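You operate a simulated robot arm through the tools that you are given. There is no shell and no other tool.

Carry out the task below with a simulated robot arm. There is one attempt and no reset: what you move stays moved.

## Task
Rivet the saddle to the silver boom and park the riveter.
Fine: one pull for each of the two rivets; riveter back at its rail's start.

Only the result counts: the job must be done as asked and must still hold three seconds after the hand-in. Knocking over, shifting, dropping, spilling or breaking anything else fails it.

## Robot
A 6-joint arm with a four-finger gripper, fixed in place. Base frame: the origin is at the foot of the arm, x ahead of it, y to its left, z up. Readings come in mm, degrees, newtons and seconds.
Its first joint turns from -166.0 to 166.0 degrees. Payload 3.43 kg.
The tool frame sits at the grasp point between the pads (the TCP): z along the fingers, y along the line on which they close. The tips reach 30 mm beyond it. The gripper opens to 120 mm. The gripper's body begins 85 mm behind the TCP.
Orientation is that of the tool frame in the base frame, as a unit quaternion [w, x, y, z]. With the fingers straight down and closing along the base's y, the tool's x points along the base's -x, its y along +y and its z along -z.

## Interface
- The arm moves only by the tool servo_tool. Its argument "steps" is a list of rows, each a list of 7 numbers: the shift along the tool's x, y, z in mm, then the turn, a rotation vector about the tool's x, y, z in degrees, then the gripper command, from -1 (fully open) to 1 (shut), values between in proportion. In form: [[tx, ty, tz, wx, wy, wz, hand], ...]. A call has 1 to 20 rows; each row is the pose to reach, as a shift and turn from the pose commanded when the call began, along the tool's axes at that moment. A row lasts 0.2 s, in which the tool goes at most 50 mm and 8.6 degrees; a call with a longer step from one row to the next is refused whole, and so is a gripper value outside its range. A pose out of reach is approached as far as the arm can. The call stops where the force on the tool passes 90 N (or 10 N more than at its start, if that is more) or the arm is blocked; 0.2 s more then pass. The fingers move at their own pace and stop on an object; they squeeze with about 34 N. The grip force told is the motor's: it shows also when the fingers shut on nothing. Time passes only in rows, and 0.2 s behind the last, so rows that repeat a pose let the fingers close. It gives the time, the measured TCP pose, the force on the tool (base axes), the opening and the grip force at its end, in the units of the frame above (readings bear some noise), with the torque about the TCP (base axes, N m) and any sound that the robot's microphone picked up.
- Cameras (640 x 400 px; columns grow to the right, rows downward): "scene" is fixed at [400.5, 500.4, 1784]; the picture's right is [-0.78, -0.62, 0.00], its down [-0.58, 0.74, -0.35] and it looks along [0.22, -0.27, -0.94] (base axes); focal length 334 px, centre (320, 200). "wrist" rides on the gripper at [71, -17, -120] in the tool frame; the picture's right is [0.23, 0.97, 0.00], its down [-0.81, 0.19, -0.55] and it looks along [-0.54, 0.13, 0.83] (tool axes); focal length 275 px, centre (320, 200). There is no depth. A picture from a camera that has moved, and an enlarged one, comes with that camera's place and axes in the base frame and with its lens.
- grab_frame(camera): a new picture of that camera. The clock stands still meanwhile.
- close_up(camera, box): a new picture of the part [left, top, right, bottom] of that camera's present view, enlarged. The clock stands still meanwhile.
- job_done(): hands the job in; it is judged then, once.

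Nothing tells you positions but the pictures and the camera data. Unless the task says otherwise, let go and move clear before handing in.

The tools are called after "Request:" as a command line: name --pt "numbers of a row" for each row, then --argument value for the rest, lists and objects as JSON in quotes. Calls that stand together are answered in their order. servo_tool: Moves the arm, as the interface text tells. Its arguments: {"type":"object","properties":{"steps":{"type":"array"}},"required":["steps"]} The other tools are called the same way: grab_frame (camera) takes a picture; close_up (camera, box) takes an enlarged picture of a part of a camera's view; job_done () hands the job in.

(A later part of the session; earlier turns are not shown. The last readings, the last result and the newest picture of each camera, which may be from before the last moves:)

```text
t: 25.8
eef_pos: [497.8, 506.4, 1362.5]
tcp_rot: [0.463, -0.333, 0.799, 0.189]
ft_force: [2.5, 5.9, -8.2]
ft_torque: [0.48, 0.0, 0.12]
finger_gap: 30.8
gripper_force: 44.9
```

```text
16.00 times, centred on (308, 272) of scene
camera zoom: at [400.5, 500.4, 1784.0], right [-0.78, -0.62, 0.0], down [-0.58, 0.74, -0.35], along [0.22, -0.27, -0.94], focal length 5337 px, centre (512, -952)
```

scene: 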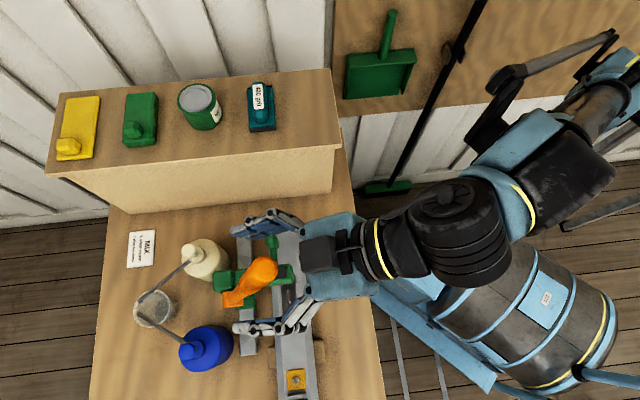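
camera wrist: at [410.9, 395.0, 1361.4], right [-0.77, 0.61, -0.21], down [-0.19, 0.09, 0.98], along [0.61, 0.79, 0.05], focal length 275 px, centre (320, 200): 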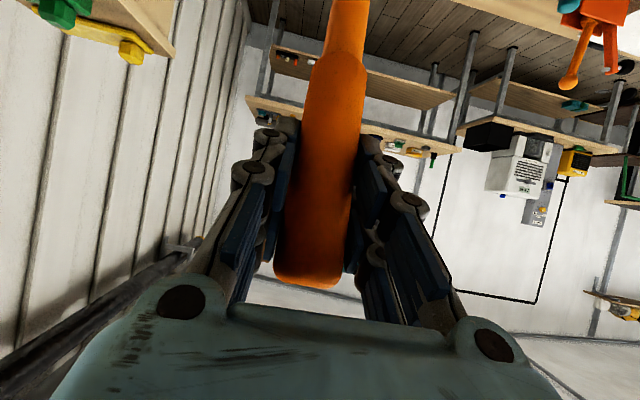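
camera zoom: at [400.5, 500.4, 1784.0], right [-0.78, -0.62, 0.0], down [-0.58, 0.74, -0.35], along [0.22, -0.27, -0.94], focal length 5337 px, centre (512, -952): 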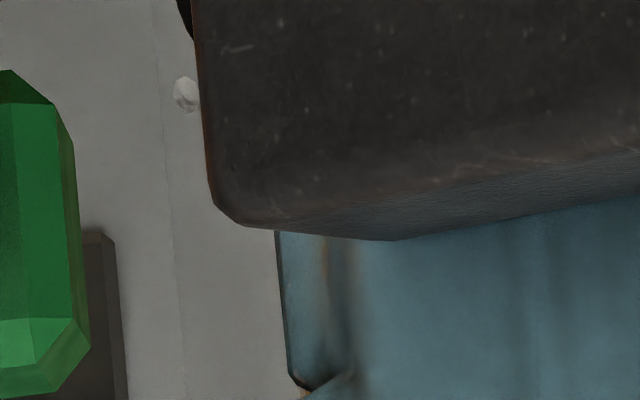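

The nose is now about 0.5 mm off centre, which is good enough. Next I start the pull gently toward the arm, along an arc about the hub (v≈801, z≈1085), to feel whether the lever gives in this direction.

Request:
servo_tool --pt "3.9 0 -3.4 0 0 0 1" --pt "7.8 0 -6.7 0 0 0 1" --pt "11.7 0 -9.9 0 0 0 1" --pt "15.7 0 -13.1 0 0 0 1"

Request:
grab_frame --camera "wrist"

Request:
close_up --camera "scene" --box '[200, 210, 328, 310]'

```text
t: 26.8
eef_pos: [485.1, 491.5, 1354.9]
tcp_rot: [0.464, -0.333, 0.799, 0.189]
ft_force: [2.5, 6.0, -0.6]
ft_torque: [1.18, -0.86, 0.09]
finger_gap: 30.8
gripper_force: 44.9
```

```text
taken
camera wrist: at [397.8, 380.7, 1354.1], right [-0.77, 0.61, -0.21], down [-0.19, 0.09, 0.98], along [0.61, 0.79, 0.05], focal length 275 px, centre (320, 200)
```

wrist: 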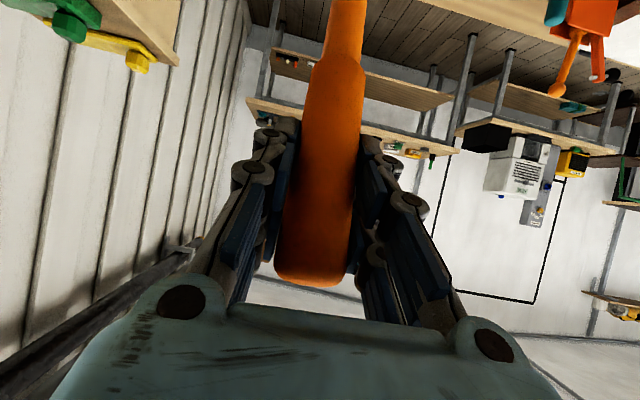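

```text
4.00 times, centred on (264, 260) of scene
camera zoom: at [400.5, 500.4, 1784.0], right [-0.78, -0.62, 0.0], down [-0.58, 0.74, -0.35], along [0.22, -0.27, -0.94], focal length 1334 px, centre (544, -40)
```

zoom: 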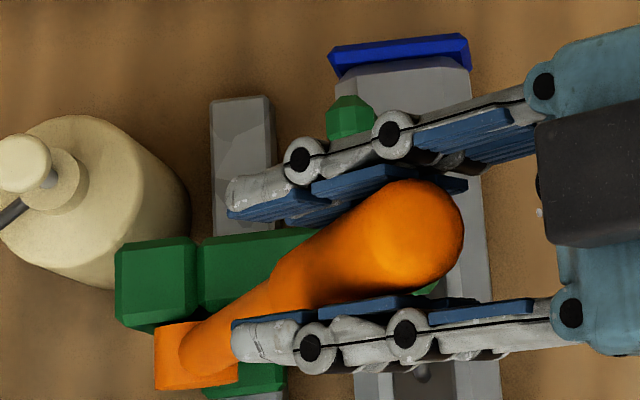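

The lever follows easily in this direction. Continuing the pull along the arc, turning the tool partly with it, up to about 46° and watching the forces.

Request:
servo_tool --pt "8.2 0 -6.1 0 -1 0 1" --pt "16.5 0 -12 0 -2 0 1" --pt "25.1 0 -17.5 0 -3 0 1" --pt "33.7 0 -22.7 0 -4 0 1" --pt "42.6 0 -27.6 0 -5 0 1" --pt "51.6 0 -32.3 0 -6 0 1" --pt "61 0 -36.6 0 -7 0 1" --pt "70.3 0 -40.6 0 -8 0 1" --pt "79.9 0 -44.2 0 -9 0 1" --pt "89.4 0 -47.6 0 -10 0 1" --pt "99.2 0 -50.5 0 -11 0 1" --pt "108.9 0 -53.2 0 -12 0 1"

Request:
grab_frame --camera "wrist"

Request:
close_up --camera "scene" --box '[200, 210, 360, 310]'

```text
t: 29.4
eef_pos: [414.3, 421.2, 1288.1]
tcp_rot: [0.544, -0.312, 0.747, 0.223]
ft_force: [11.6, 8.9, -7.7]
ft_torque: [0.78, -0.71, 0.2]
finger_gap: 30.4
gripper_force: 44.9
```

```text
taken
camera wrist: at [330.0, 312.5, 1257.4], right [-0.74, 0.64, -0.22], down [-0.33, -0.06, 0.94], along [0.59, 0.77, 0.25], focal length 275 px, centre (320, 200)
```

wrist: 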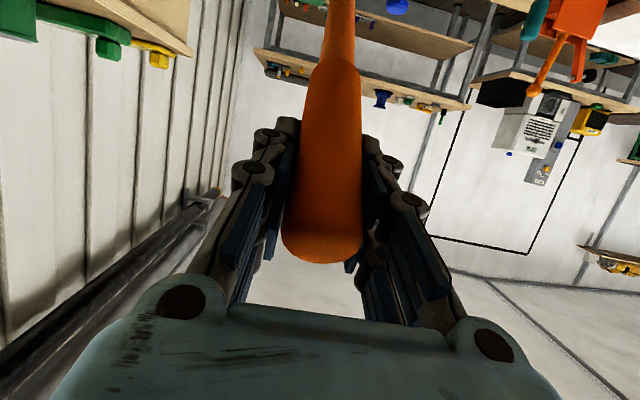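

```text
4.00 times, centred on (280, 260) of scene
camera zoom: at [400.5, 500.4, 1784.0], right [-0.78, -0.62, 0.0], down [-0.58, 0.74, -0.35], along [0.22, -0.27, -0.94], focal length 1334 px, centre (480, -40)
```

zoom: 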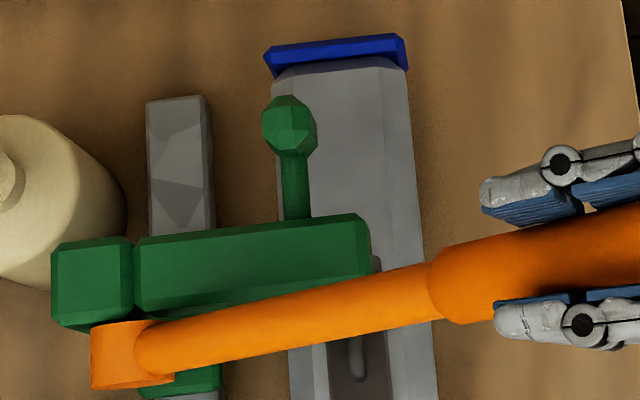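

The nose pin has moved down (its top disc sank into the cross-arm) and the carriage has held its place. Continuing the pull in smaller steps.

Request:
servo_tool --pt "9.2 0 -4.3 0 -1 0 1" --pt "18.6 0 -8.3 0 -2 0 1" --pt "28.1 0 -11.9 0 -3 0 1" --pt "37.8 0 -15.2 0 -4 0 1" --pt "47.5 0 -18.2 0 -5 0 1" --pt "57.4 0 -20.9 0 -6 0 1"

Request:
close_up --camera "scene" --box '[200, 210, 360, 310]'

```text
t: 30.8
eef_pos: [388.0, 392.8, 1240.6]
tcp_rot: [0.583, -0.299, 0.717, 0.238]
ft_force: [15.5, 15.0, -7.3]
ft_torque: [0.91, -0.9, 0.2]
finger_gap: 30.8
gripper_force: 45.1
```

```text
4.00 times, centred on (280, 260) of scene
camera zoom: at [400.5, 500.4, 1784.0], right [-0.78, -0.62, 0.0], down [-0.58, 0.74, -0.35], along [0.22, -0.27, -0.94], focal length 1334 px, centre (480, -40)
```

zoom: 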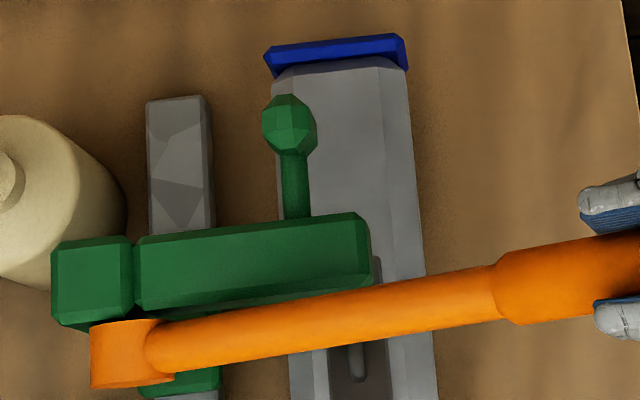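

Request:
servo_tool --pt "9.6 0 -2.5 0 -1 0 1" --pt "19.4 0 -5.3 0 -2 0 1" --pt "29.3 0 -7.9 0 -3 0 1" --pt "39.2 0 -10.3 0 -4 0 1" --pt "49.2 0 -12.2 0 -5 0 1" --pt "59.2 0 -13.8 0 -6 0 1"

Request:
close_up --camera "scene" --box '[200, 210, 360, 310]'

Request:
grab_frame --camera "wrist"

```text
t: 32.2
eef_pos: [368.8, 376.5, 1184.3]
tcp_rot: [0.618, -0.287, 0.686, 0.254]
ft_force: [16.4, 13.6, -3.5]
ft_torque: [0.46, -0.39, 0.04]
finger_gap: 29.7
gripper_force: 44.7
```

```text
4.00 times, centred on (280, 260) of scene
camera zoom: at [400.5, 500.4, 1784.0], right [-0.78, -0.62, 0.0], down [-0.58, 0.74, -0.35], along [0.22, -0.27, -0.94], focal length 1334 px, centre (480, -40)
```

zoom: 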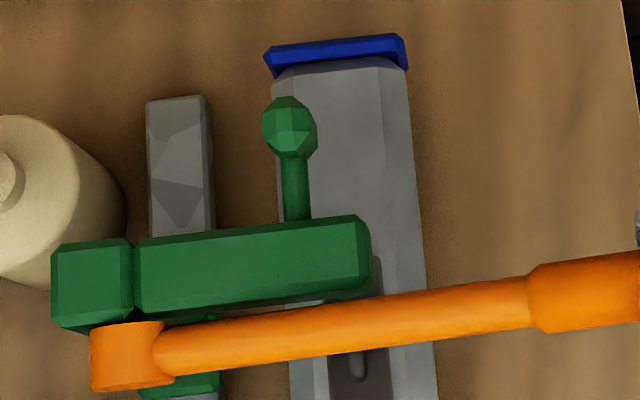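

```text
taken
camera wrist: at [290.6, 273.8, 1126.8], right [-0.7, 0.67, -0.24], down [-0.47, -0.19, 0.86], along [0.53, 0.72, 0.45], focal length 275 px, centre (320, 200)
```

wrist: 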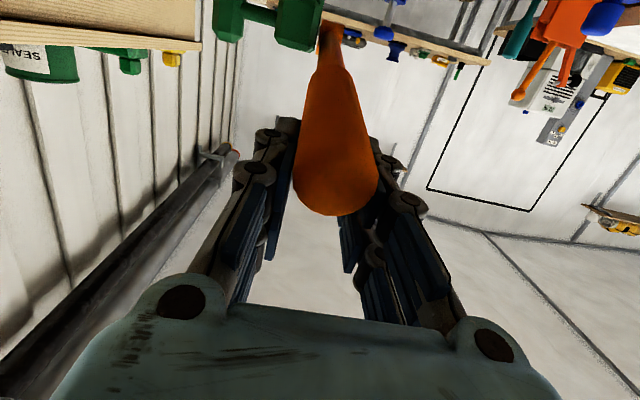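

The lever grip is slipping out slowly because my pivot estimate was slightly low. It's really near (v≈812, z≈1108). I'll slide the grip 20 mm back along the lever and continue the pull on the corrected arc.

Request:
servo_tool --pt "1.2 0 7 0 0 0 1" --pt "2.4 0 14 0 0 0 1" --pt "3.6 0 19.8 0 0 0 1" --pt "12.9 0 18.7 0 0 0 1" --pt "22.1 0 17.5 0 0 0 1"

Request:
grab_frame --camera "wrist"

Request:
close_up --camera "scene" --box '[200, 210, 360, 310]'

```text
t: 33.3
eef_pos: [366.1, 388.1, 1178.8]
tcp_rot: [0.628, -0.289, 0.677, 0.253]
ft_force: [6.9, 12.6, 33.8]
ft_torque: [-0.57, 0.39, -0.07]
finger_gap: 0.0
gripper_force: 33.9
stopped in row 5: the force on the tool passed its limit at 105 N (the readings are from after the stop); the commanded pose is now the measured one
```

```text
taken
camera wrist: at [289.9, 286.8, 1119.2], right [-0.7, 0.67, -0.25], down [-0.49, -0.19, 0.85], along [0.52, 0.72, 0.46], focal length 275 px, centre (320, 200)
```

wrist: 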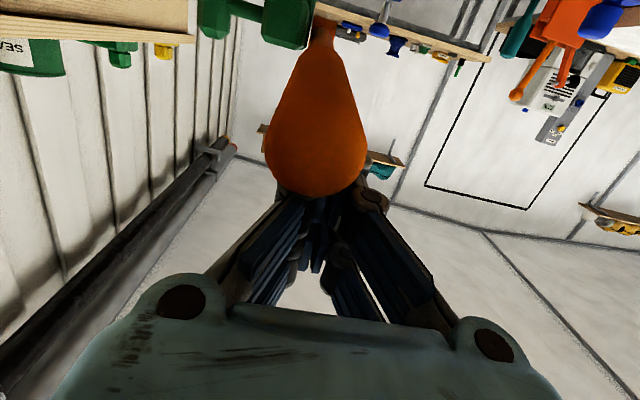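

```text
4.00 times, centred on (280, 260) of scene
camera zoom: at [400.5, 500.4, 1784.0], right [-0.78, -0.62, 0.0], down [-0.58, 0.74, -0.35], along [0.22, -0.27, -0.94], focal length 1334 px, centre (480, -40)
```

zoom: 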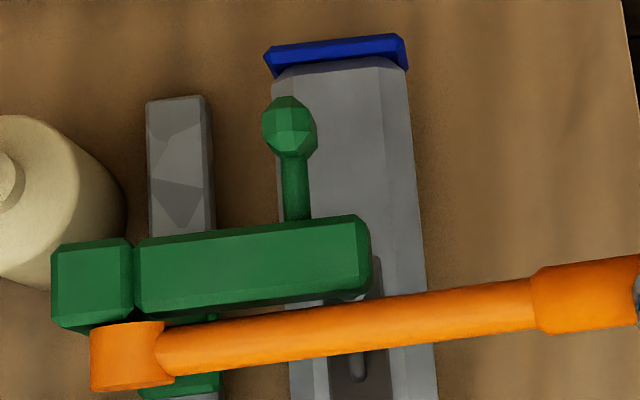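

The fingers slipped off the lever's end and now rest against it. Let me check the state of the nose and rivet, and the lever, before continuing.

Request:
close_up --camera "scene" --box '[270, 265, 318, 295]'

Request:
close_up --camera "scene" --box '[310, 250, 400, 306]'

Request:
close_up --camera "wrist" --box '[240, 80, 400, 280]'

```text
13.33 times, centred on (294, 280) of scene
camera zoom: at [400.5, 500.4, 1784.0], right [-0.78, -0.62, 0.0], down [-0.58, 0.74, -0.35], along [0.22, -0.27, -0.94], focal length 4448 px, centre (667, -867)
```

zoom: 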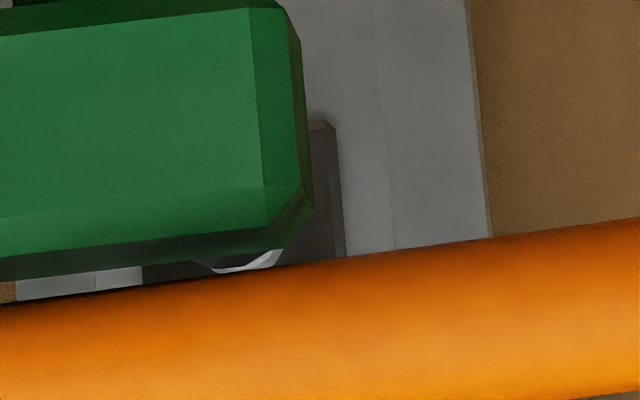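

```text
7.11 times, centred on (355, 278) of scene
camera zoom: at [400.5, 500.4, 1784.0], right [-0.78, -0.62, 0.0], down [-0.58, 0.74, -0.35], along [0.22, -0.27, -0.94], focal length 2372 px, centre (71, -355)
```

zoom: 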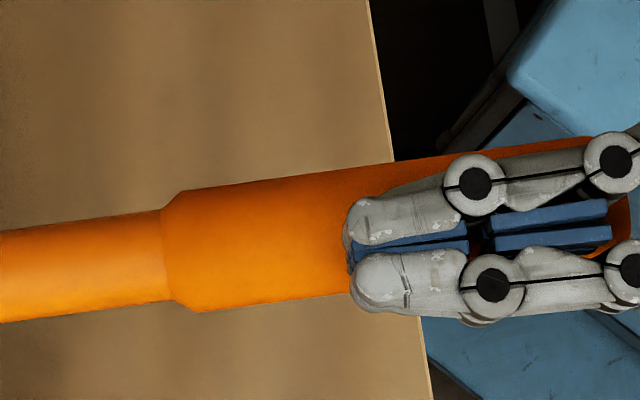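

```text
2.00 times, centred on (320, 180) of wrist
camera zoom: at [289.9, 286.8, 1119.2], right [-0.7, 0.67, -0.25], down [-0.49, -0.19, 0.85], along [0.52, 0.72, 0.46], focal length 551 px, centre (320, 240)
```

zoom: 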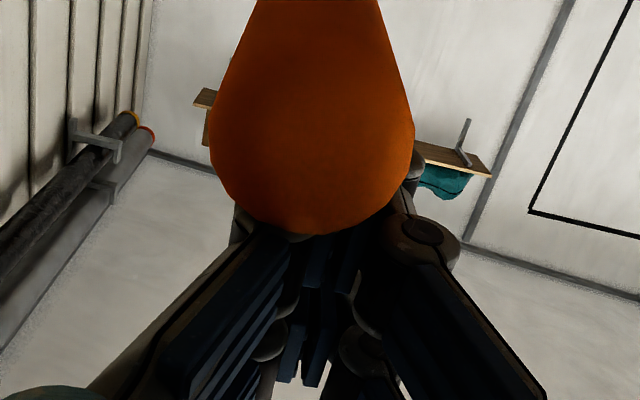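

The closed fingers now lie on top of the lever, which is a sound position for pushing it down. I'll press further in small steps and watch force against motion.

Request:
servo_tool --pt "2 0 0 0 0 0 1" --pt "4 0 0 0 0 0 1" --pt "6 0 0 0 0 0 1"

Request:
close_up --camera "scene" --box '[200, 210, 360, 310]'

```text
t: 34.1
eef_pos: [366.3, 387.8, 1174.1]
tcp_rot: [0.628, -0.289, 0.677, 0.252]
ft_force: [-8.3, 15.3, 81.4]
ft_torque: [-1.37, 0.81, -0.76]
finger_gap: 0.2
gripper_force: 33.9
```

```text
4.00 times, centred on (280, 260) of scene
camera zoom: at [400.5, 500.4, 1784.0], right [-0.78, -0.62, 0.0], down [-0.58, 0.74, -0.35], along [0.22, -0.27, -0.94], focal length 1334 px, centre (480, -40)
```

zoom: 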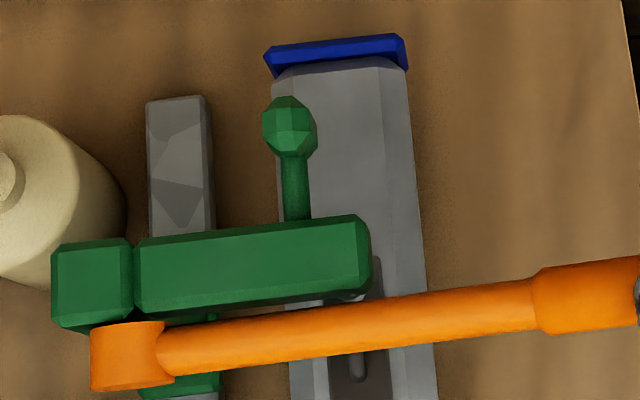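

Request:
close_up --camera "scene" --box '[280, 274, 304, 289]'

Request:
close_up --camera "scene" --box '[280, 285, 312, 305]'

```text
16.00 times, centred on (292, 282) of scene
camera zoom: at [400.5, 500.4, 1784.0], right [-0.78, -0.62, 0.0], down [-0.58, 0.74, -0.35], along [0.22, -0.27, -0.94], focal length 5337 px, centre (768, -1104)
```

zoom: 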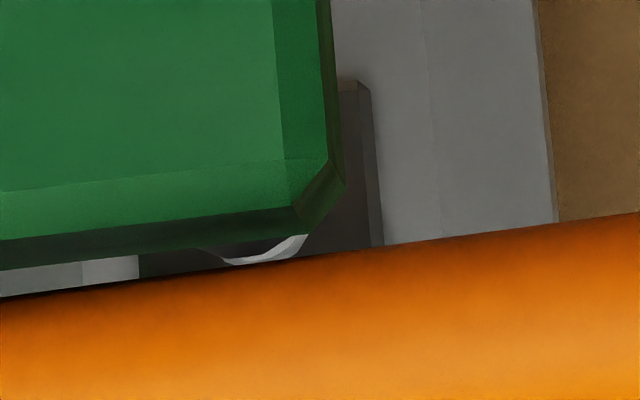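

```text
16.00 times, centred on (296, 295) of scene
camera zoom: at [400.5, 500.4, 1784.0], right [-0.78, -0.62, 0.0], down [-0.58, 0.74, -0.35], along [0.22, -0.27, -0.94], focal length 5337 px, centre (704, -1320)
```

zoom: 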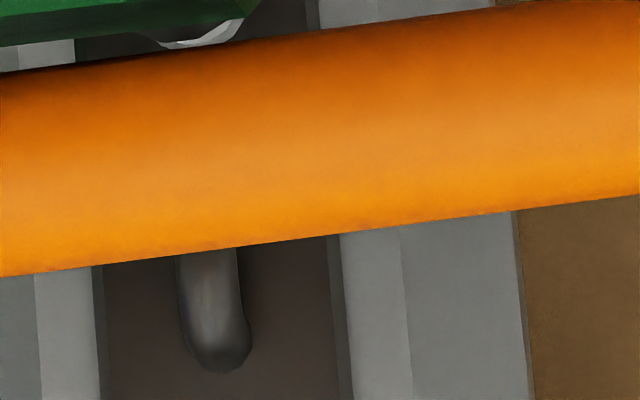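

The rivet head now looks flattened and wider, and the lever pushes against a firm stop, so the stroke seems complete. I'll lift the fingers slowly and see whether the lever springs back or stays.

Request:
servo_tool --pt "-4 0 0 0 0 0 1" --pt "-10 0 0 0 0 0 1" --pt "-18 0 0 0 0 0 1" --pt "-26 0 0 0 0 0 1" --pt "-34 0 0 0 0 0 1"

Request:
grab_frame --camera "wrist"

Request:
close_up --camera "scene" --box '[240, 210, 400, 310]'

```text
t: 35.3
eef_pos: [370.3, 390.3, 1204.5]
tcp_rot: [0.627, -0.288, 0.679, 0.252]
ft_force: [0.1, -0.3, 0.2]
ft_torque: [-0.02, 0.03, -0.01]
finger_gap: 0.0
gripper_force: 32.7
```

```text
taken
camera wrist: at [293.1, 288.8, 1145.1], right [-0.7, 0.67, -0.25], down [-0.49, -0.19, 0.85], along [0.52, 0.72, 0.46], focal length 275 px, centre (320, 200)
```

wrist: 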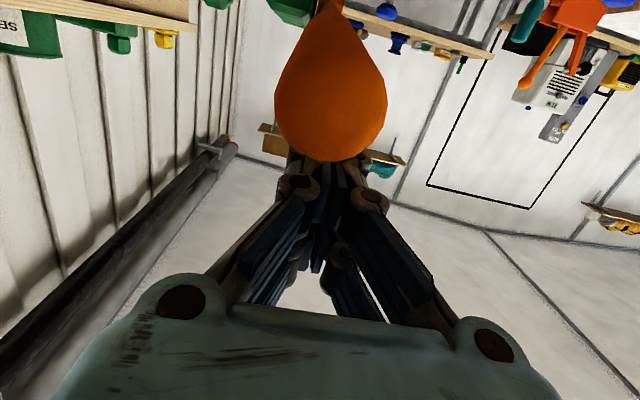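

```text
4.00 times, centred on (320, 260) of scene
camera zoom: at [400.5, 500.4, 1784.0], right [-0.78, -0.62, 0.0], down [-0.58, 0.74, -0.35], along [0.22, -0.27, -0.94], focal length 1334 px, centre (320, -40)
```

zoom: 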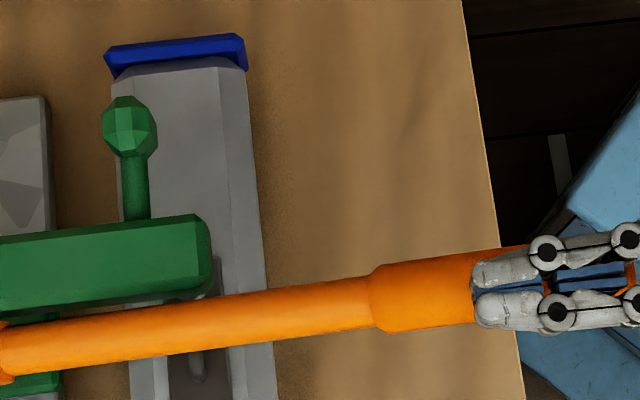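

The lever stays where it was left, about 80° over, so I must lift it back myself. I'll open, centre on the lever (about 8 mm toward -u), and come down over it with the grip further in from its end.

Request:
servo_tool --pt "0 0 0 0 0 0 0" --pt "0 -4 2 0 0 0 -0.3" --pt "0 -8.4 4 0 0 0 -0.3" --pt "0 -8.4 6 0 0 0 -0.3"

Request:
grab_frame --camera "wrist"

```text
t: 36.3
eef_pos: [379.0, 388.9, 1205.3]
tcp_rot: [0.626, -0.289, 0.679, 0.251]
ft_force: [-0.6, -0.5, -0.3]
ft_torque: [-0.01, -0.02, 0.0]
finger_gap: 77.9
gripper_force: 0.0
```

```text
taken
camera wrist: at [302.7, 286.8, 1144.9], right [-0.7, 0.67, -0.25], down [-0.49, -0.19, 0.85], along [0.52, 0.72, 0.46], focal length 275 px, centre (320, 200)
```

wrist: 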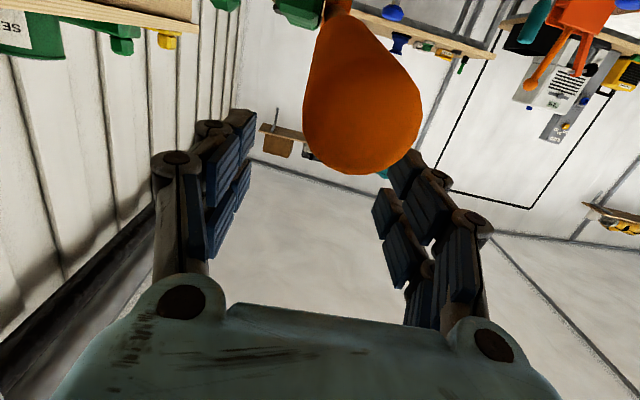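

Request:
servo_tool --pt "17 1 4 0 0 0 -0.3" --pt "34 1 8 0 0 0 -0.3" --pt "50 1 10 0 0 0 -0.3"

Request:
grab_frame --camera "wrist"

Request:
close_up --camera "scene" --box '[240, 210, 400, 310]'

```text
t: 37.1
eef_pos: [383.4, 392.8, 1154.8]
tcp_rot: [0.626, -0.289, 0.679, 0.252]
ft_force: [-0.1, 0.4, -0.1]
ft_torque: [0.02, 0.0, -0.01]
finger_gap: 77.9
gripper_force: 0.0
```

```text
taken
camera wrist: at [306.4, 291.6, 1095.0], right [-0.7, 0.67, -0.25], down [-0.49, -0.19, 0.85], along [0.52, 0.72, 0.46], focal length 275 px, centre (320, 200)
```

wrist: 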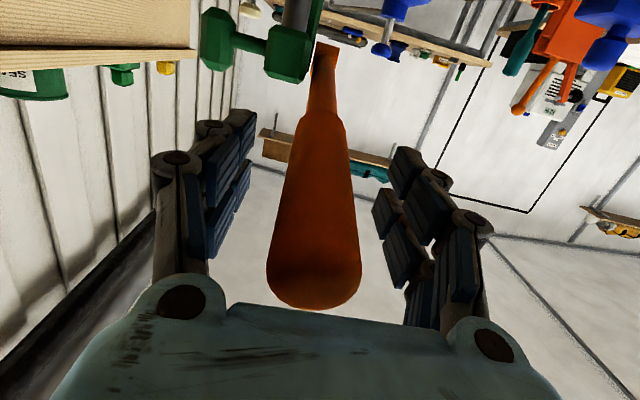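

```text
4.00 times, centred on (320, 260) of scene
camera zoom: at [400.5, 500.4, 1784.0], right [-0.78, -0.62, 0.0], down [-0.58, 0.74, -0.35], along [0.22, -0.27, -0.94], focal length 1334 px, centre (320, -40)
```

zoom: 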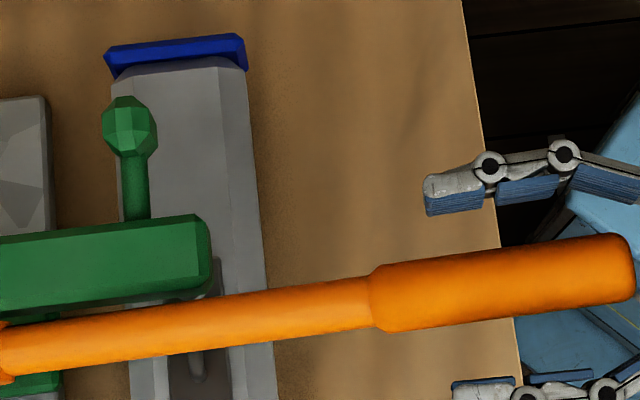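

The lever is well inside the grip, with about 60 mm of it beyond the TCP. Closing and starting the lift back along the arc.

Request:
servo_tool --pt "0 0 0 0 0 0 0.3" --pt "0 0 0 0 0 0 1" --pt "0 0 0 0 0 0 1" --pt "0 0 0 0 0 0 1"

Request:
servo_tool --pt "-9.2 0 1.2 0 1 0 1" --pt "-18.3 0 2.6 0 2 0 1" --pt "-27.4 0 4.4 0 3 0 1" --pt "-36.5 0 6.5 0 4 0 1" --pt "-45.4 0 9 0 5 0 1" --pt "-54.3 0 11.7 0 6 0 1" --pt "-63 0 14.8 0 7 0 1" --pt "-71.7 0 18.1 0 8 0 1"

Request:
grab_frame --camera "wrist"

Request:
close_up --camera "scene" --box '[220, 210, 380, 310]'

```text
t: 38.1
eef_pos: [384.2, 392.8, 1155.4]
tcp_rot: [0.627, -0.288, 0.679, 0.252]
ft_force: [16.7, -13.0, -0.8]
ft_torque: [-0.02, -0.41, -0.87]
finger_gap: 31.1
gripper_force: 44.9
```

```text
t: 39.9
eef_pos: [399.3, 411.4, 1225.2]
tcp_rot: [0.578, -0.304, 0.721, 0.23]
ft_force: [-4.3, -2.3, -6.4]
ft_torque: [-0.83, 0.9, -0.05]
finger_gap: 31.2
gripper_force: 44.8
```

```text
taken
camera wrist: at [318.3, 303.6, 1182.2], right [-0.72, 0.65, -0.24], down [-0.4, -0.1, 0.91], along [0.57, 0.75, 0.33], focal length 275 px, centre (320, 200)
```

wrist: 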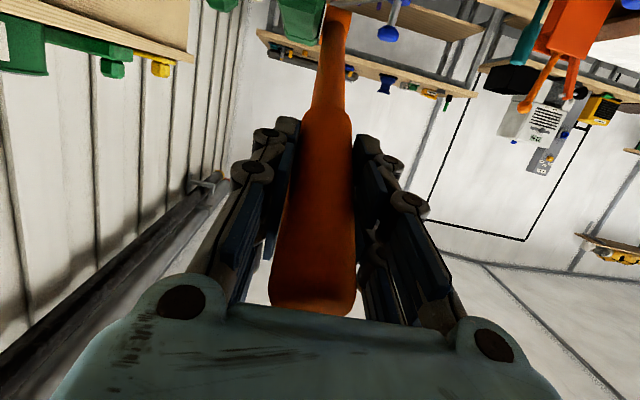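

```text
4.00 times, centred on (300, 260) of scene
camera zoom: at [400.5, 500.4, 1784.0], right [-0.78, -0.62, 0.0], down [-0.58, 0.74, -0.35], along [0.22, -0.27, -0.94], focal length 1334 px, centre (400, -40)
```

zoom: 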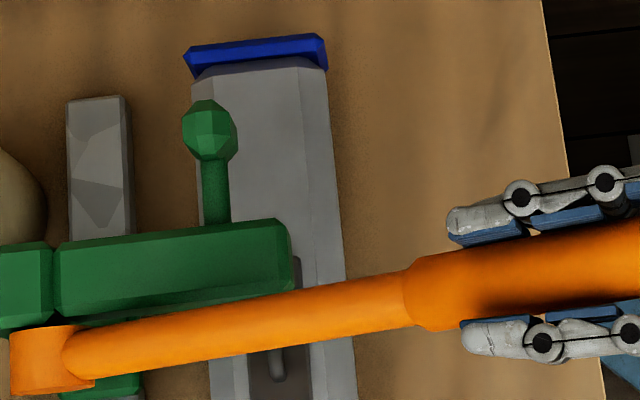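

The lever rises smoothly with little force. Continuing the lift toward its rest angle.

Request:
servo_tool --pt "-17.8 0 5.2 0 2 0 1" --pt "-35.2 0 11.7 0 4 0 1" --pt "-52.2 0 19.3 0 6 0 1" --pt "-68.6 0 28 0 8 0 1" --pt "-84.3 0 37.9 0 10 0 1" --pt "-99.2 0 48.8 0 12 0 1" --pt "-113.4 0 60.8 0 14 0 1" --pt "-126.8 0 73.7 0 16 0 1" --pt "-138.5 0 86.8 0 18 0 1"

Request:
grab_frame --camera "wrist"

Request:
close_up --camera "scene" --box '[200, 210, 360, 310]'

```text
t: 41.9
eef_pos: [481.2, 495.7, 1338.8]
tcp_rot: [0.458, -0.336, 0.803, 0.18]
ft_force: [1.7, 1.0, -10.2]
ft_torque: [0.4, 0.51, 0.05]
finger_gap: 31.2
gripper_force: 45.6
```

```text
taken
camera wrist: at [394.1, 384.6, 1340.3], right [-0.77, 0.6, -0.21], down [-0.19, 0.11, 0.98], along [0.61, 0.79, 0.03], focal length 275 px, centre (320, 200)
```

wrist: 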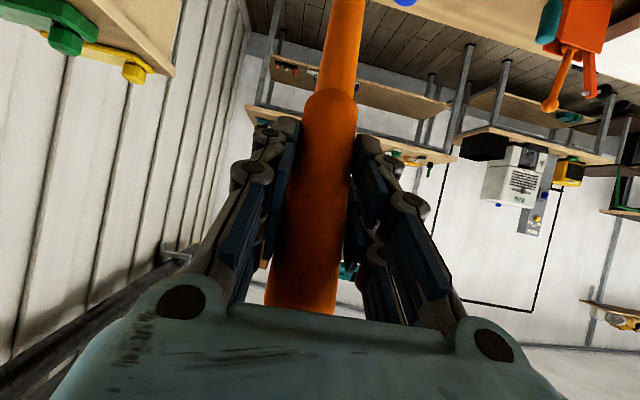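

```text
4.00 times, centred on (280, 260) of scene
camera zoom: at [400.5, 500.4, 1784.0], right [-0.78, -0.62, 0.0], down [-0.58, 0.74, -0.35], along [0.22, -0.27, -0.94], focal length 1334 px, centre (480, -40)
```

zoom: 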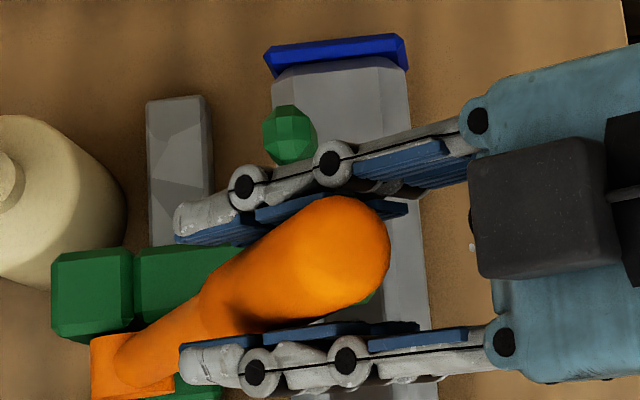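

Nearly back up. The last few degrees go slowly, feeling for the rest stop. I'll keep u fixed, as the carriage has drifted about 4 mm, which doesn't matter at this stage.

Request:
servo_tool --pt "-5.7 0 4 0 0 0 1" --pt "-11.4 0 8 0 0 0 1" --pt "-17.1 0 12 0 0 0 1" --pt "-22.8 0 16 0 0 0 1"

Request:
close_up --camera "scene" --box '[200, 210, 360, 310]'

```text
t: 42.9
eef_pos: [496.1, 511.1, 1351.8]
tcp_rot: [0.458, -0.338, 0.802, 0.181]
ft_force: [-16.1, -18.7, -14.3]
ft_torque: [-0.05, 1.03, 0.25]
finger_gap: 31.4
gripper_force: 45.4
```

```text
4.00 times, centred on (280, 260) of scene
camera zoom: at [400.5, 500.4, 1784.0], right [-0.78, -0.62, 0.0], down [-0.58, 0.74, -0.35], along [0.22, -0.27, -0.94], focal length 1334 px, centre (480, -40)
```

zoom: 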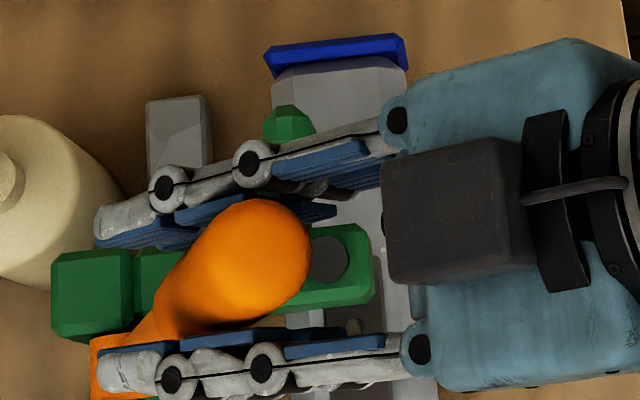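

The lever is back at its rest stop and the nose disc has risen again. I still hold the lever, so I'll ease off the stop and slide the carriage by it toward rivet 2, checking rivet 1 on the way.

Request:
servo_tool --pt "0.8 0 -1.3 0 0 0 1" --pt "0.8 5 -1.3 0 0 0 1" --pt "0.8 10 -1.3 0 0 0 1" --pt "0.8 15 -1.3 0 0 0 1" --pt "0.8 20 -1.3 0 0 0 1" --pt "0.8 20 -1.3 0 0 0 1"

Request:
close_up --camera "scene" --box '[200, 210, 360, 310]'

Request:
close_up --camera "scene" --box '[270, 265, 318, 295]'

```text
t: 44.3
eef_pos: [482.2, 524.4, 1352.4]
tcp_rot: [0.458, -0.337, 0.803, 0.18]
ft_force: [4.7, 2.3, 6.9]
ft_torque: [1.54, -0.6, 0.22]
finger_gap: 31.5
gripper_force: 45.3
```

```text
4.00 times, centred on (280, 260) of scene
camera zoom: at [400.5, 500.4, 1784.0], right [-0.78, -0.62, 0.0], down [-0.58, 0.74, -0.35], along [0.22, -0.27, -0.94], focal length 1334 px, centre (480, -40)
```

zoom: 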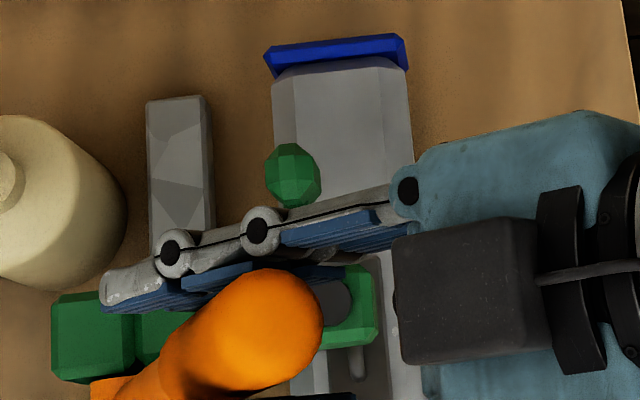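

```text
13.33 times, centred on (294, 280) of scene
camera zoom: at [400.5, 500.4, 1784.0], right [-0.78, -0.62, 0.0], down [-0.58, 0.74, -0.35], along [0.22, -0.27, -0.94], focal length 4448 px, centre (667, -867)
```

zoom: 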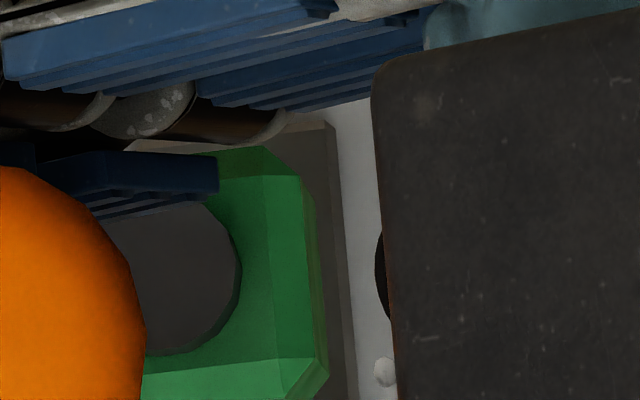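

Sliding by the lever works well. Another 30 mm.

Request:
servo_tool --pt "0 5 0 0 0 0 1" --pt "0 10 0 0 0 0 1" --pt "0 15 0 0 0 0 1" --pt "0 20 0 0 0 0 1" --pt "0 25 0 0 0 0 1" --pt "0 30 0 0 0 0 1" --pt "0 30 0 0 0 0 1"

Request:
close_up --camera "scene" --box '[200, 220, 360, 320]'

Request:
close_up --camera "scene" --box '[270, 265, 318, 295]'

```text
t: 45.9
eef_pos: [461.1, 545.0, 1349.9]
tcp_rot: [0.459, -0.337, 0.802, 0.181]
ft_force: [-3.2, -4.6, 21.9]
ft_torque: [0.68, 0.34, 0.25]
finger_gap: 31.5
gripper_force: 45.3
```

```text
4.00 times, centred on (280, 270) of scene
camera zoom: at [400.5, 500.4, 1784.0], right [-0.78, -0.62, 0.0], down [-0.58, 0.74, -0.35], along [0.22, -0.27, -0.94], focal length 1334 px, centre (480, -80)
```

zoom: 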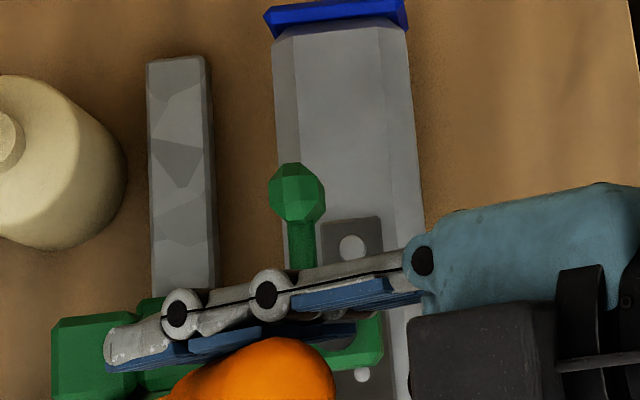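

```text
13.33 times, centred on (294, 280) of scene
camera zoom: at [400.5, 500.4, 1784.0], right [-0.78, -0.62, 0.0], down [-0.58, 0.74, -0.35], along [0.22, -0.27, -0.94], focal length 4448 px, centre (667, -867)
```

zoom: 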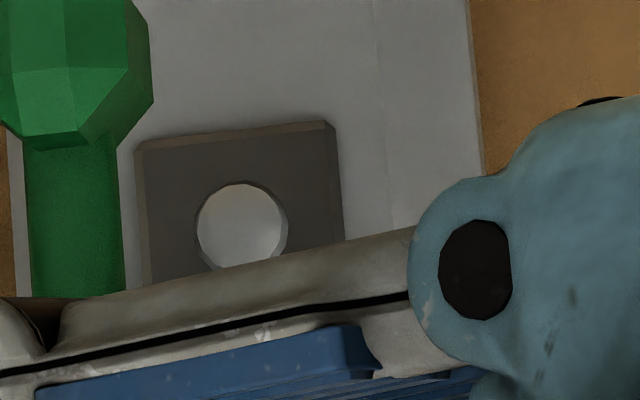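

Rivet 1 shows a flat, wide head while rivet 2 is still a small pin, so the first rivet is set. The nose is about 16 mm short of rivet 2; I'll slide 15 mm more and check.

Request:
servo_tool --pt "0 5 0 0 0 0 1" --pt "0 10 0 0 0 0 1" --pt "0 15 0 0 0 0 1" --pt "0 15 0 0 0 0 1"

Request:
close_up --camera "scene" --box '[260, 285, 324, 325]'

Request:
close_up --camera "scene" --box '[270, 270, 318, 300]'

```text
t: 46.9
eef_pos: [449.8, 555.3, 1349.7]
tcp_rot: [0.458, -0.338, 0.802, 0.181]
ft_force: [-5.1, -5.9, 30.7]
ft_torque: [0.92, 0.02, 0.24]
finger_gap: 31.2
gripper_force: 44.4
```

```text
10.00 times, centred on (292, 305) of scene
camera zoom: at [400.5, 500.4, 1784.0], right [-0.78, -0.62, 0.0], down [-0.58, 0.74, -0.35], along [0.22, -0.27, -0.94], focal length 3336 px, centre (600, -850)
```

zoom: 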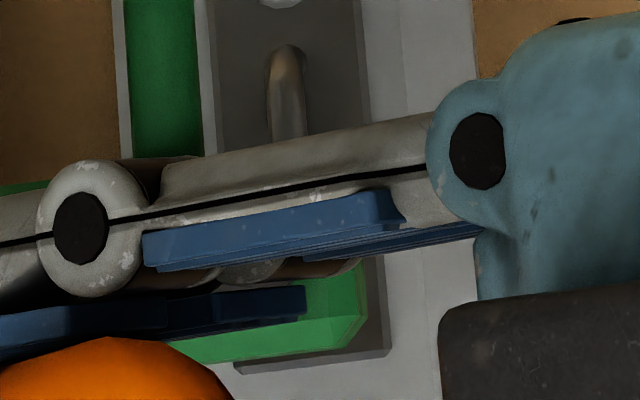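

```text
13.33 times, centred on (294, 285) of scene
camera zoom: at [400.5, 500.4, 1784.0], right [-0.78, -0.62, 0.0], down [-0.58, 0.74, -0.35], along [0.22, -0.27, -0.94], focal length 4448 px, centre (667, -933)
```

zoom: 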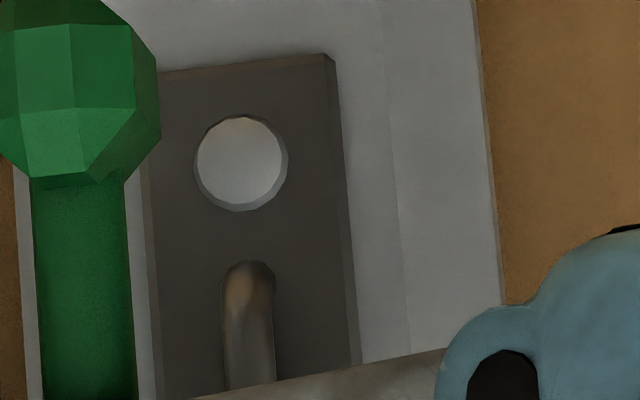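

Request:
servo_tool --pt "0 1.5 0 0 0 0 1" --pt "0 2.5 0 0 0 0 1" --pt "0 2.5 0 0 0 0 1"

Request:
servo_tool --pt "0 0 0 0 0 0 0.6" --pt "0 0 0 0 0 0 0.2" --pt "0 0 0 0 0 0 -0.3" --pt "0 0 0 0 0 0 -0.6" --pt "0 0 -35 0 0 0 -0.7" --pt "0 0 -80 0 0 0 -0.7" --pt "0 0 -125 0 0 0 -0.7"

Request:
grab_frame --camera "scene"

Request:
close_up --camera "scene" --box '[220, 250, 348, 330]'

```text
t: 47.7
eef_pos: [447.9, 557.0, 1351.0]
tcp_rot: [0.459, -0.336, 0.802, 0.181]
ft_force: [0.0, -21.7, 26.1]
ft_torque: [-0.41, 0.62, 0.12]
finger_gap: 31.5
gripper_force: 45.0
```

```text
t: 49.3
eef_pos: [370.8, 484.5, 1411.9]
tcp_rot: [0.458, -0.337, 0.802, 0.181]
ft_force: [0.6, 0.4, -0.7]
ft_torque: [0.0, -0.01, -0.04]
finger_gap: 102.1
gripper_force: 0.1
```

```text
taken
```

scene: 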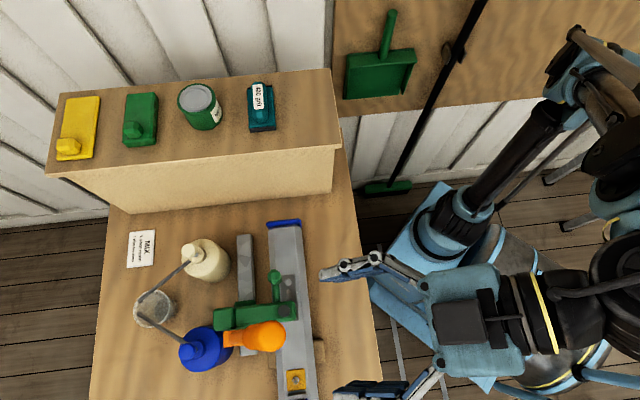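

```text
5.00 times, centred on (284, 290) of scene
camera zoom: at [400.5, 500.4, 1784.0], right [-0.78, -0.62, 0.0], down [-0.58, 0.74, -0.35], along [0.22, -0.27, -0.94], focal length 1668 px, centre (500, -250)
```

zoom: 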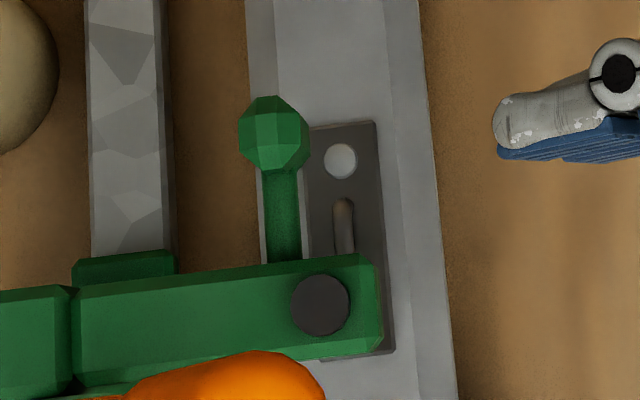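

Request:
close_up --camera "scene" --box '[170, 300, 298, 380]'

```text
5.00 times, centred on (234, 340) of scene
camera zoom: at [400.5, 500.4, 1784.0], right [-0.78, -0.62, 0.0], down [-0.58, 0.74, -0.35], along [0.22, -0.27, -0.94], focal length 1668 px, centre (750, -500)
```

zoom: 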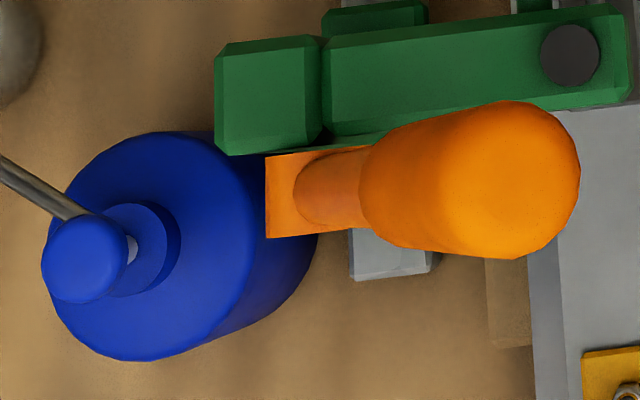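

The blue bottle hasn't moved. Now I swing the tool upright and drop to the arm-side viewing pose, opposite rivet 2, to check alignment.

Request:
servo_tool --pt "5 0 -5 0 8.4 0 -0.7" --pt "10 0 -10 0 16.8 0 -0.7" --pt "15 0 -15 0 25.2 0 -0.7" --pt "20 0 -20 0 33.6 0 -0.7" --pt "25 0 -25 0 42 0 -0.7" --pt "30 0 -30 0 50.4 0 -0.7" --pt "33.5 0 -32.4 0 58.8 0 -0.7" --pt "33.5 0 -32.4 0 58.8 0 -0.7"

Request:
servo_tool --pt "-3 -7 40 0 0 2.5 -0.7" --pt "-6 -14 80 0 0 5 -0.7" --pt "-9 -21 120 0 0 7.5 -0.7" --pt "-12 -28 160 0 0 10 -0.7" --pt "-15 -35 200 0 0 12 -0.7" --pt "-18 -40 240 0 0 13.5 -0.7" --pt "-18 -40 240 0 0 13.5 -0.7"

Request:
grab_frame --camera "wrist"

```text
t: 51.1
eef_pos: [340.0, 451.5, 1400.1]
tcp_rot: [0.005, -0.383, 0.924, -0.008]
ft_force: [0.1, 0.0, 0.6]
ft_torque: [0.02, -0.01, -0.02]
finger_gap: 101.7
gripper_force: 0.1
```

```text
t: 52.7
eef_pos: [386.3, 433.2, 1161.9]
tcp_rot: [0.006, -0.272, 0.962, -0.007]
ft_force: [-0.2, 0.5, -0.3]
ft_torque: [0.02, -0.02, -0.03]
finger_gap: 102.0
gripper_force: 0.1
```

```text
taken
camera wrist: at [331.2, 382.5, 1282.7], right [-0.7, 0.71, -0.02], down [0.58, 0.59, 0.55], along [0.41, 0.38, -0.83], focal length 275 px, centre (320, 200)
```

wrist: 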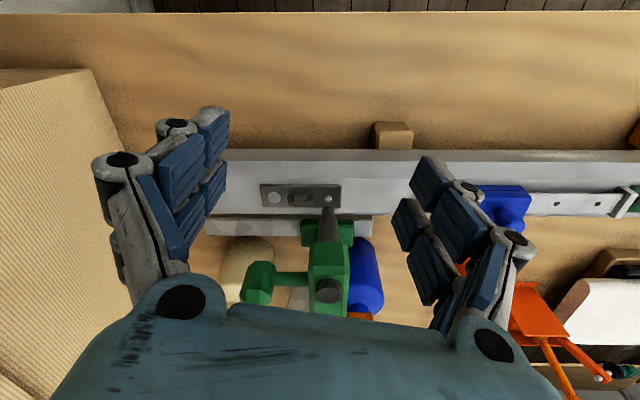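

Request:
close_up --camera "wrist" --box '[280, 170, 376, 230]'

Request:
close_up --camera "wrist" --box '[240, 150, 400, 320]'

```text
6.67 times, centred on (328, 200) of wrist
camera zoom: at [331.2, 382.5, 1282.7], right [-0.7, 0.71, -0.02], down [0.58, 0.59, 0.55], along [0.41, 0.38, -0.83], focal length 1835 px, centre (267, 200)
```

zoom: 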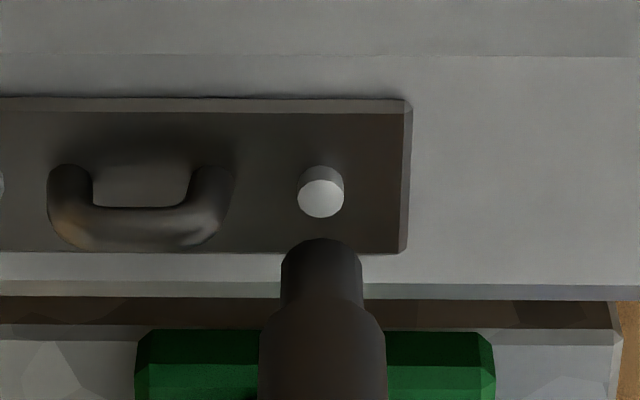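

```text
2.35 times, centred on (320, 235) of wrist
camera zoom: at [331.2, 382.5, 1282.7], right [-0.7, 0.71, -0.02], down [0.58, 0.59, 0.55], along [0.41, 0.38, -0.83], focal length 648 px, centre (320, 118)
```

zoom: 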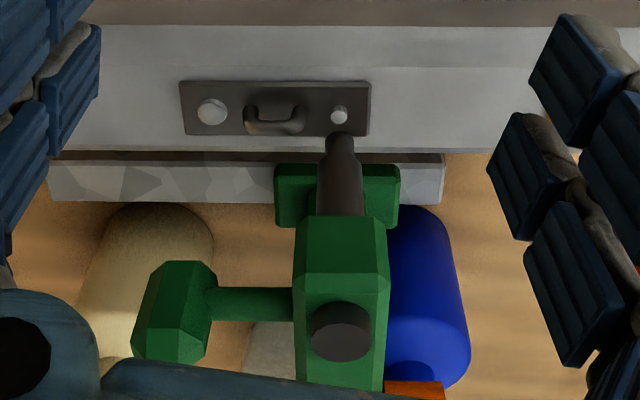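

The nose is over rivet 2 to within a fraction of a millimetre. Now back up to the pre-grasp pose in front of the lever.

Request:
servo_tool --pt "5 6.6 -40 0 0 -2.5 -0.7" --pt "10 13.2 -80 0 0 -5 -0.7" --pt "15 19.8 -120 0 0 -7.5 -0.7" --pt "20 26.4 -160 0 0 -10 -0.7" --pt "25 33 -200 0 0 -12 -0.7" --pt "29.9 39.8 -238 0 0 -13.5 -0.7" --pt "29.9 39.8 -238 0 0 -13.5 -0.7"

Request:
servo_tool --pt "-6.4 0 -1.7 0 -8.4 0 -0.7" --pt "-12.8 0 -3.4 0 -16.8 0 -0.7" --pt "-19.2 0 -5.1 0 -25.2 0 -0.7" --pt "-25.6 0 -6.8 0 -33.6 0 -0.7" --pt "-32 0 -8.5 0 -42 0 -0.7" --pt "-38.4 0 -10.2 0 -50.4 0 -0.7" --pt "-45 1.5 -11.8 0 -58.8 0 -0.7" --pt "-45 1.5 -11.8 0 -58.8 0 -0.7"

Request:
grab_frame --camera "wrist"

```text
t: 54.3
eef_pos: [334.3, 452.9, 1399.7]
tcp_rot: [0.005, -0.383, 0.924, -0.009]
ft_force: [0.3, 0.5, -0.6]
ft_torque: [0.02, 0.01, 0.0]
finger_gap: 101.6
gripper_force: 0.1
```

```text
t: 56.1
eef_pos: [365.3, 486.8, 1411.3]
tcp_rot: [0.459, -0.337, 0.802, 0.18]
ft_force: [0.5, 0.2, 0.9]
ft_torque: [0.0, 0.01, 0.01]
finger_gap: 101.8
gripper_force: 0.1
```

```text
taken
camera wrist: at [278.3, 376.0, 1412.5], right [-0.77, 0.6, -0.22], down [-0.19, 0.11, 0.98], along [0.61, 0.79, 0.03], focal length 275 px, centre (320, 200)
```

wrist: 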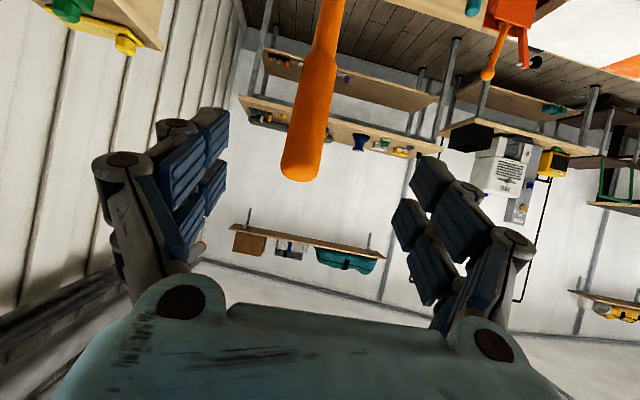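

Request:
servo_tool --pt "-1 -7 25 0 0 0 -0.7" --pt "-2 -7 55 0 0 0 -0.7" --pt "-3 -7 90 0 0 0 -0.7" --pt "-3.9 -7 123.6 0 0 0 -0.7"

Request:
grab_frame --camera "wrist"

Request:
close_up --camera "scene" --box '[270, 285, 318, 315]'

```text
t: 57.1
eef_pos: [448.9, 559.2, 1349.8]
tcp_rot: [0.458, -0.338, 0.802, 0.181]
ft_force: [-0.2, -0.2, 0.5]
ft_torque: [0.03, 0.01, 0.03]
finger_gap: 102.0
gripper_force: 0.1
```

```text
taken
camera wrist: at [360.7, 448.5, 1351.9], right [-0.77, 0.6, -0.22], down [-0.19, 0.11, 0.98], along [0.61, 0.79, 0.03], focal length 275 px, centre (320, 200)
```

wrist: 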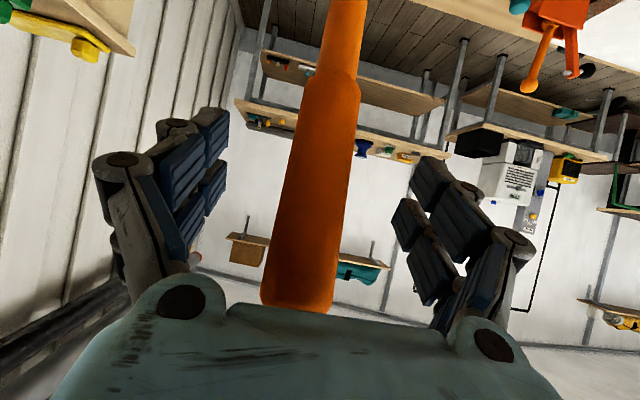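

```text
13.33 times, centred on (294, 300) of scene
camera zoom: at [400.5, 500.4, 1784.0], right [-0.78, -0.62, 0.0], down [-0.58, 0.74, -0.35], along [0.22, -0.27, -0.94], focal length 4448 px, centre (667, -1133)
```

zoom: 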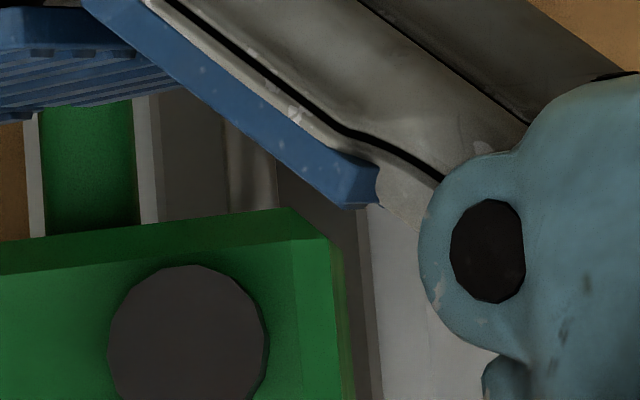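

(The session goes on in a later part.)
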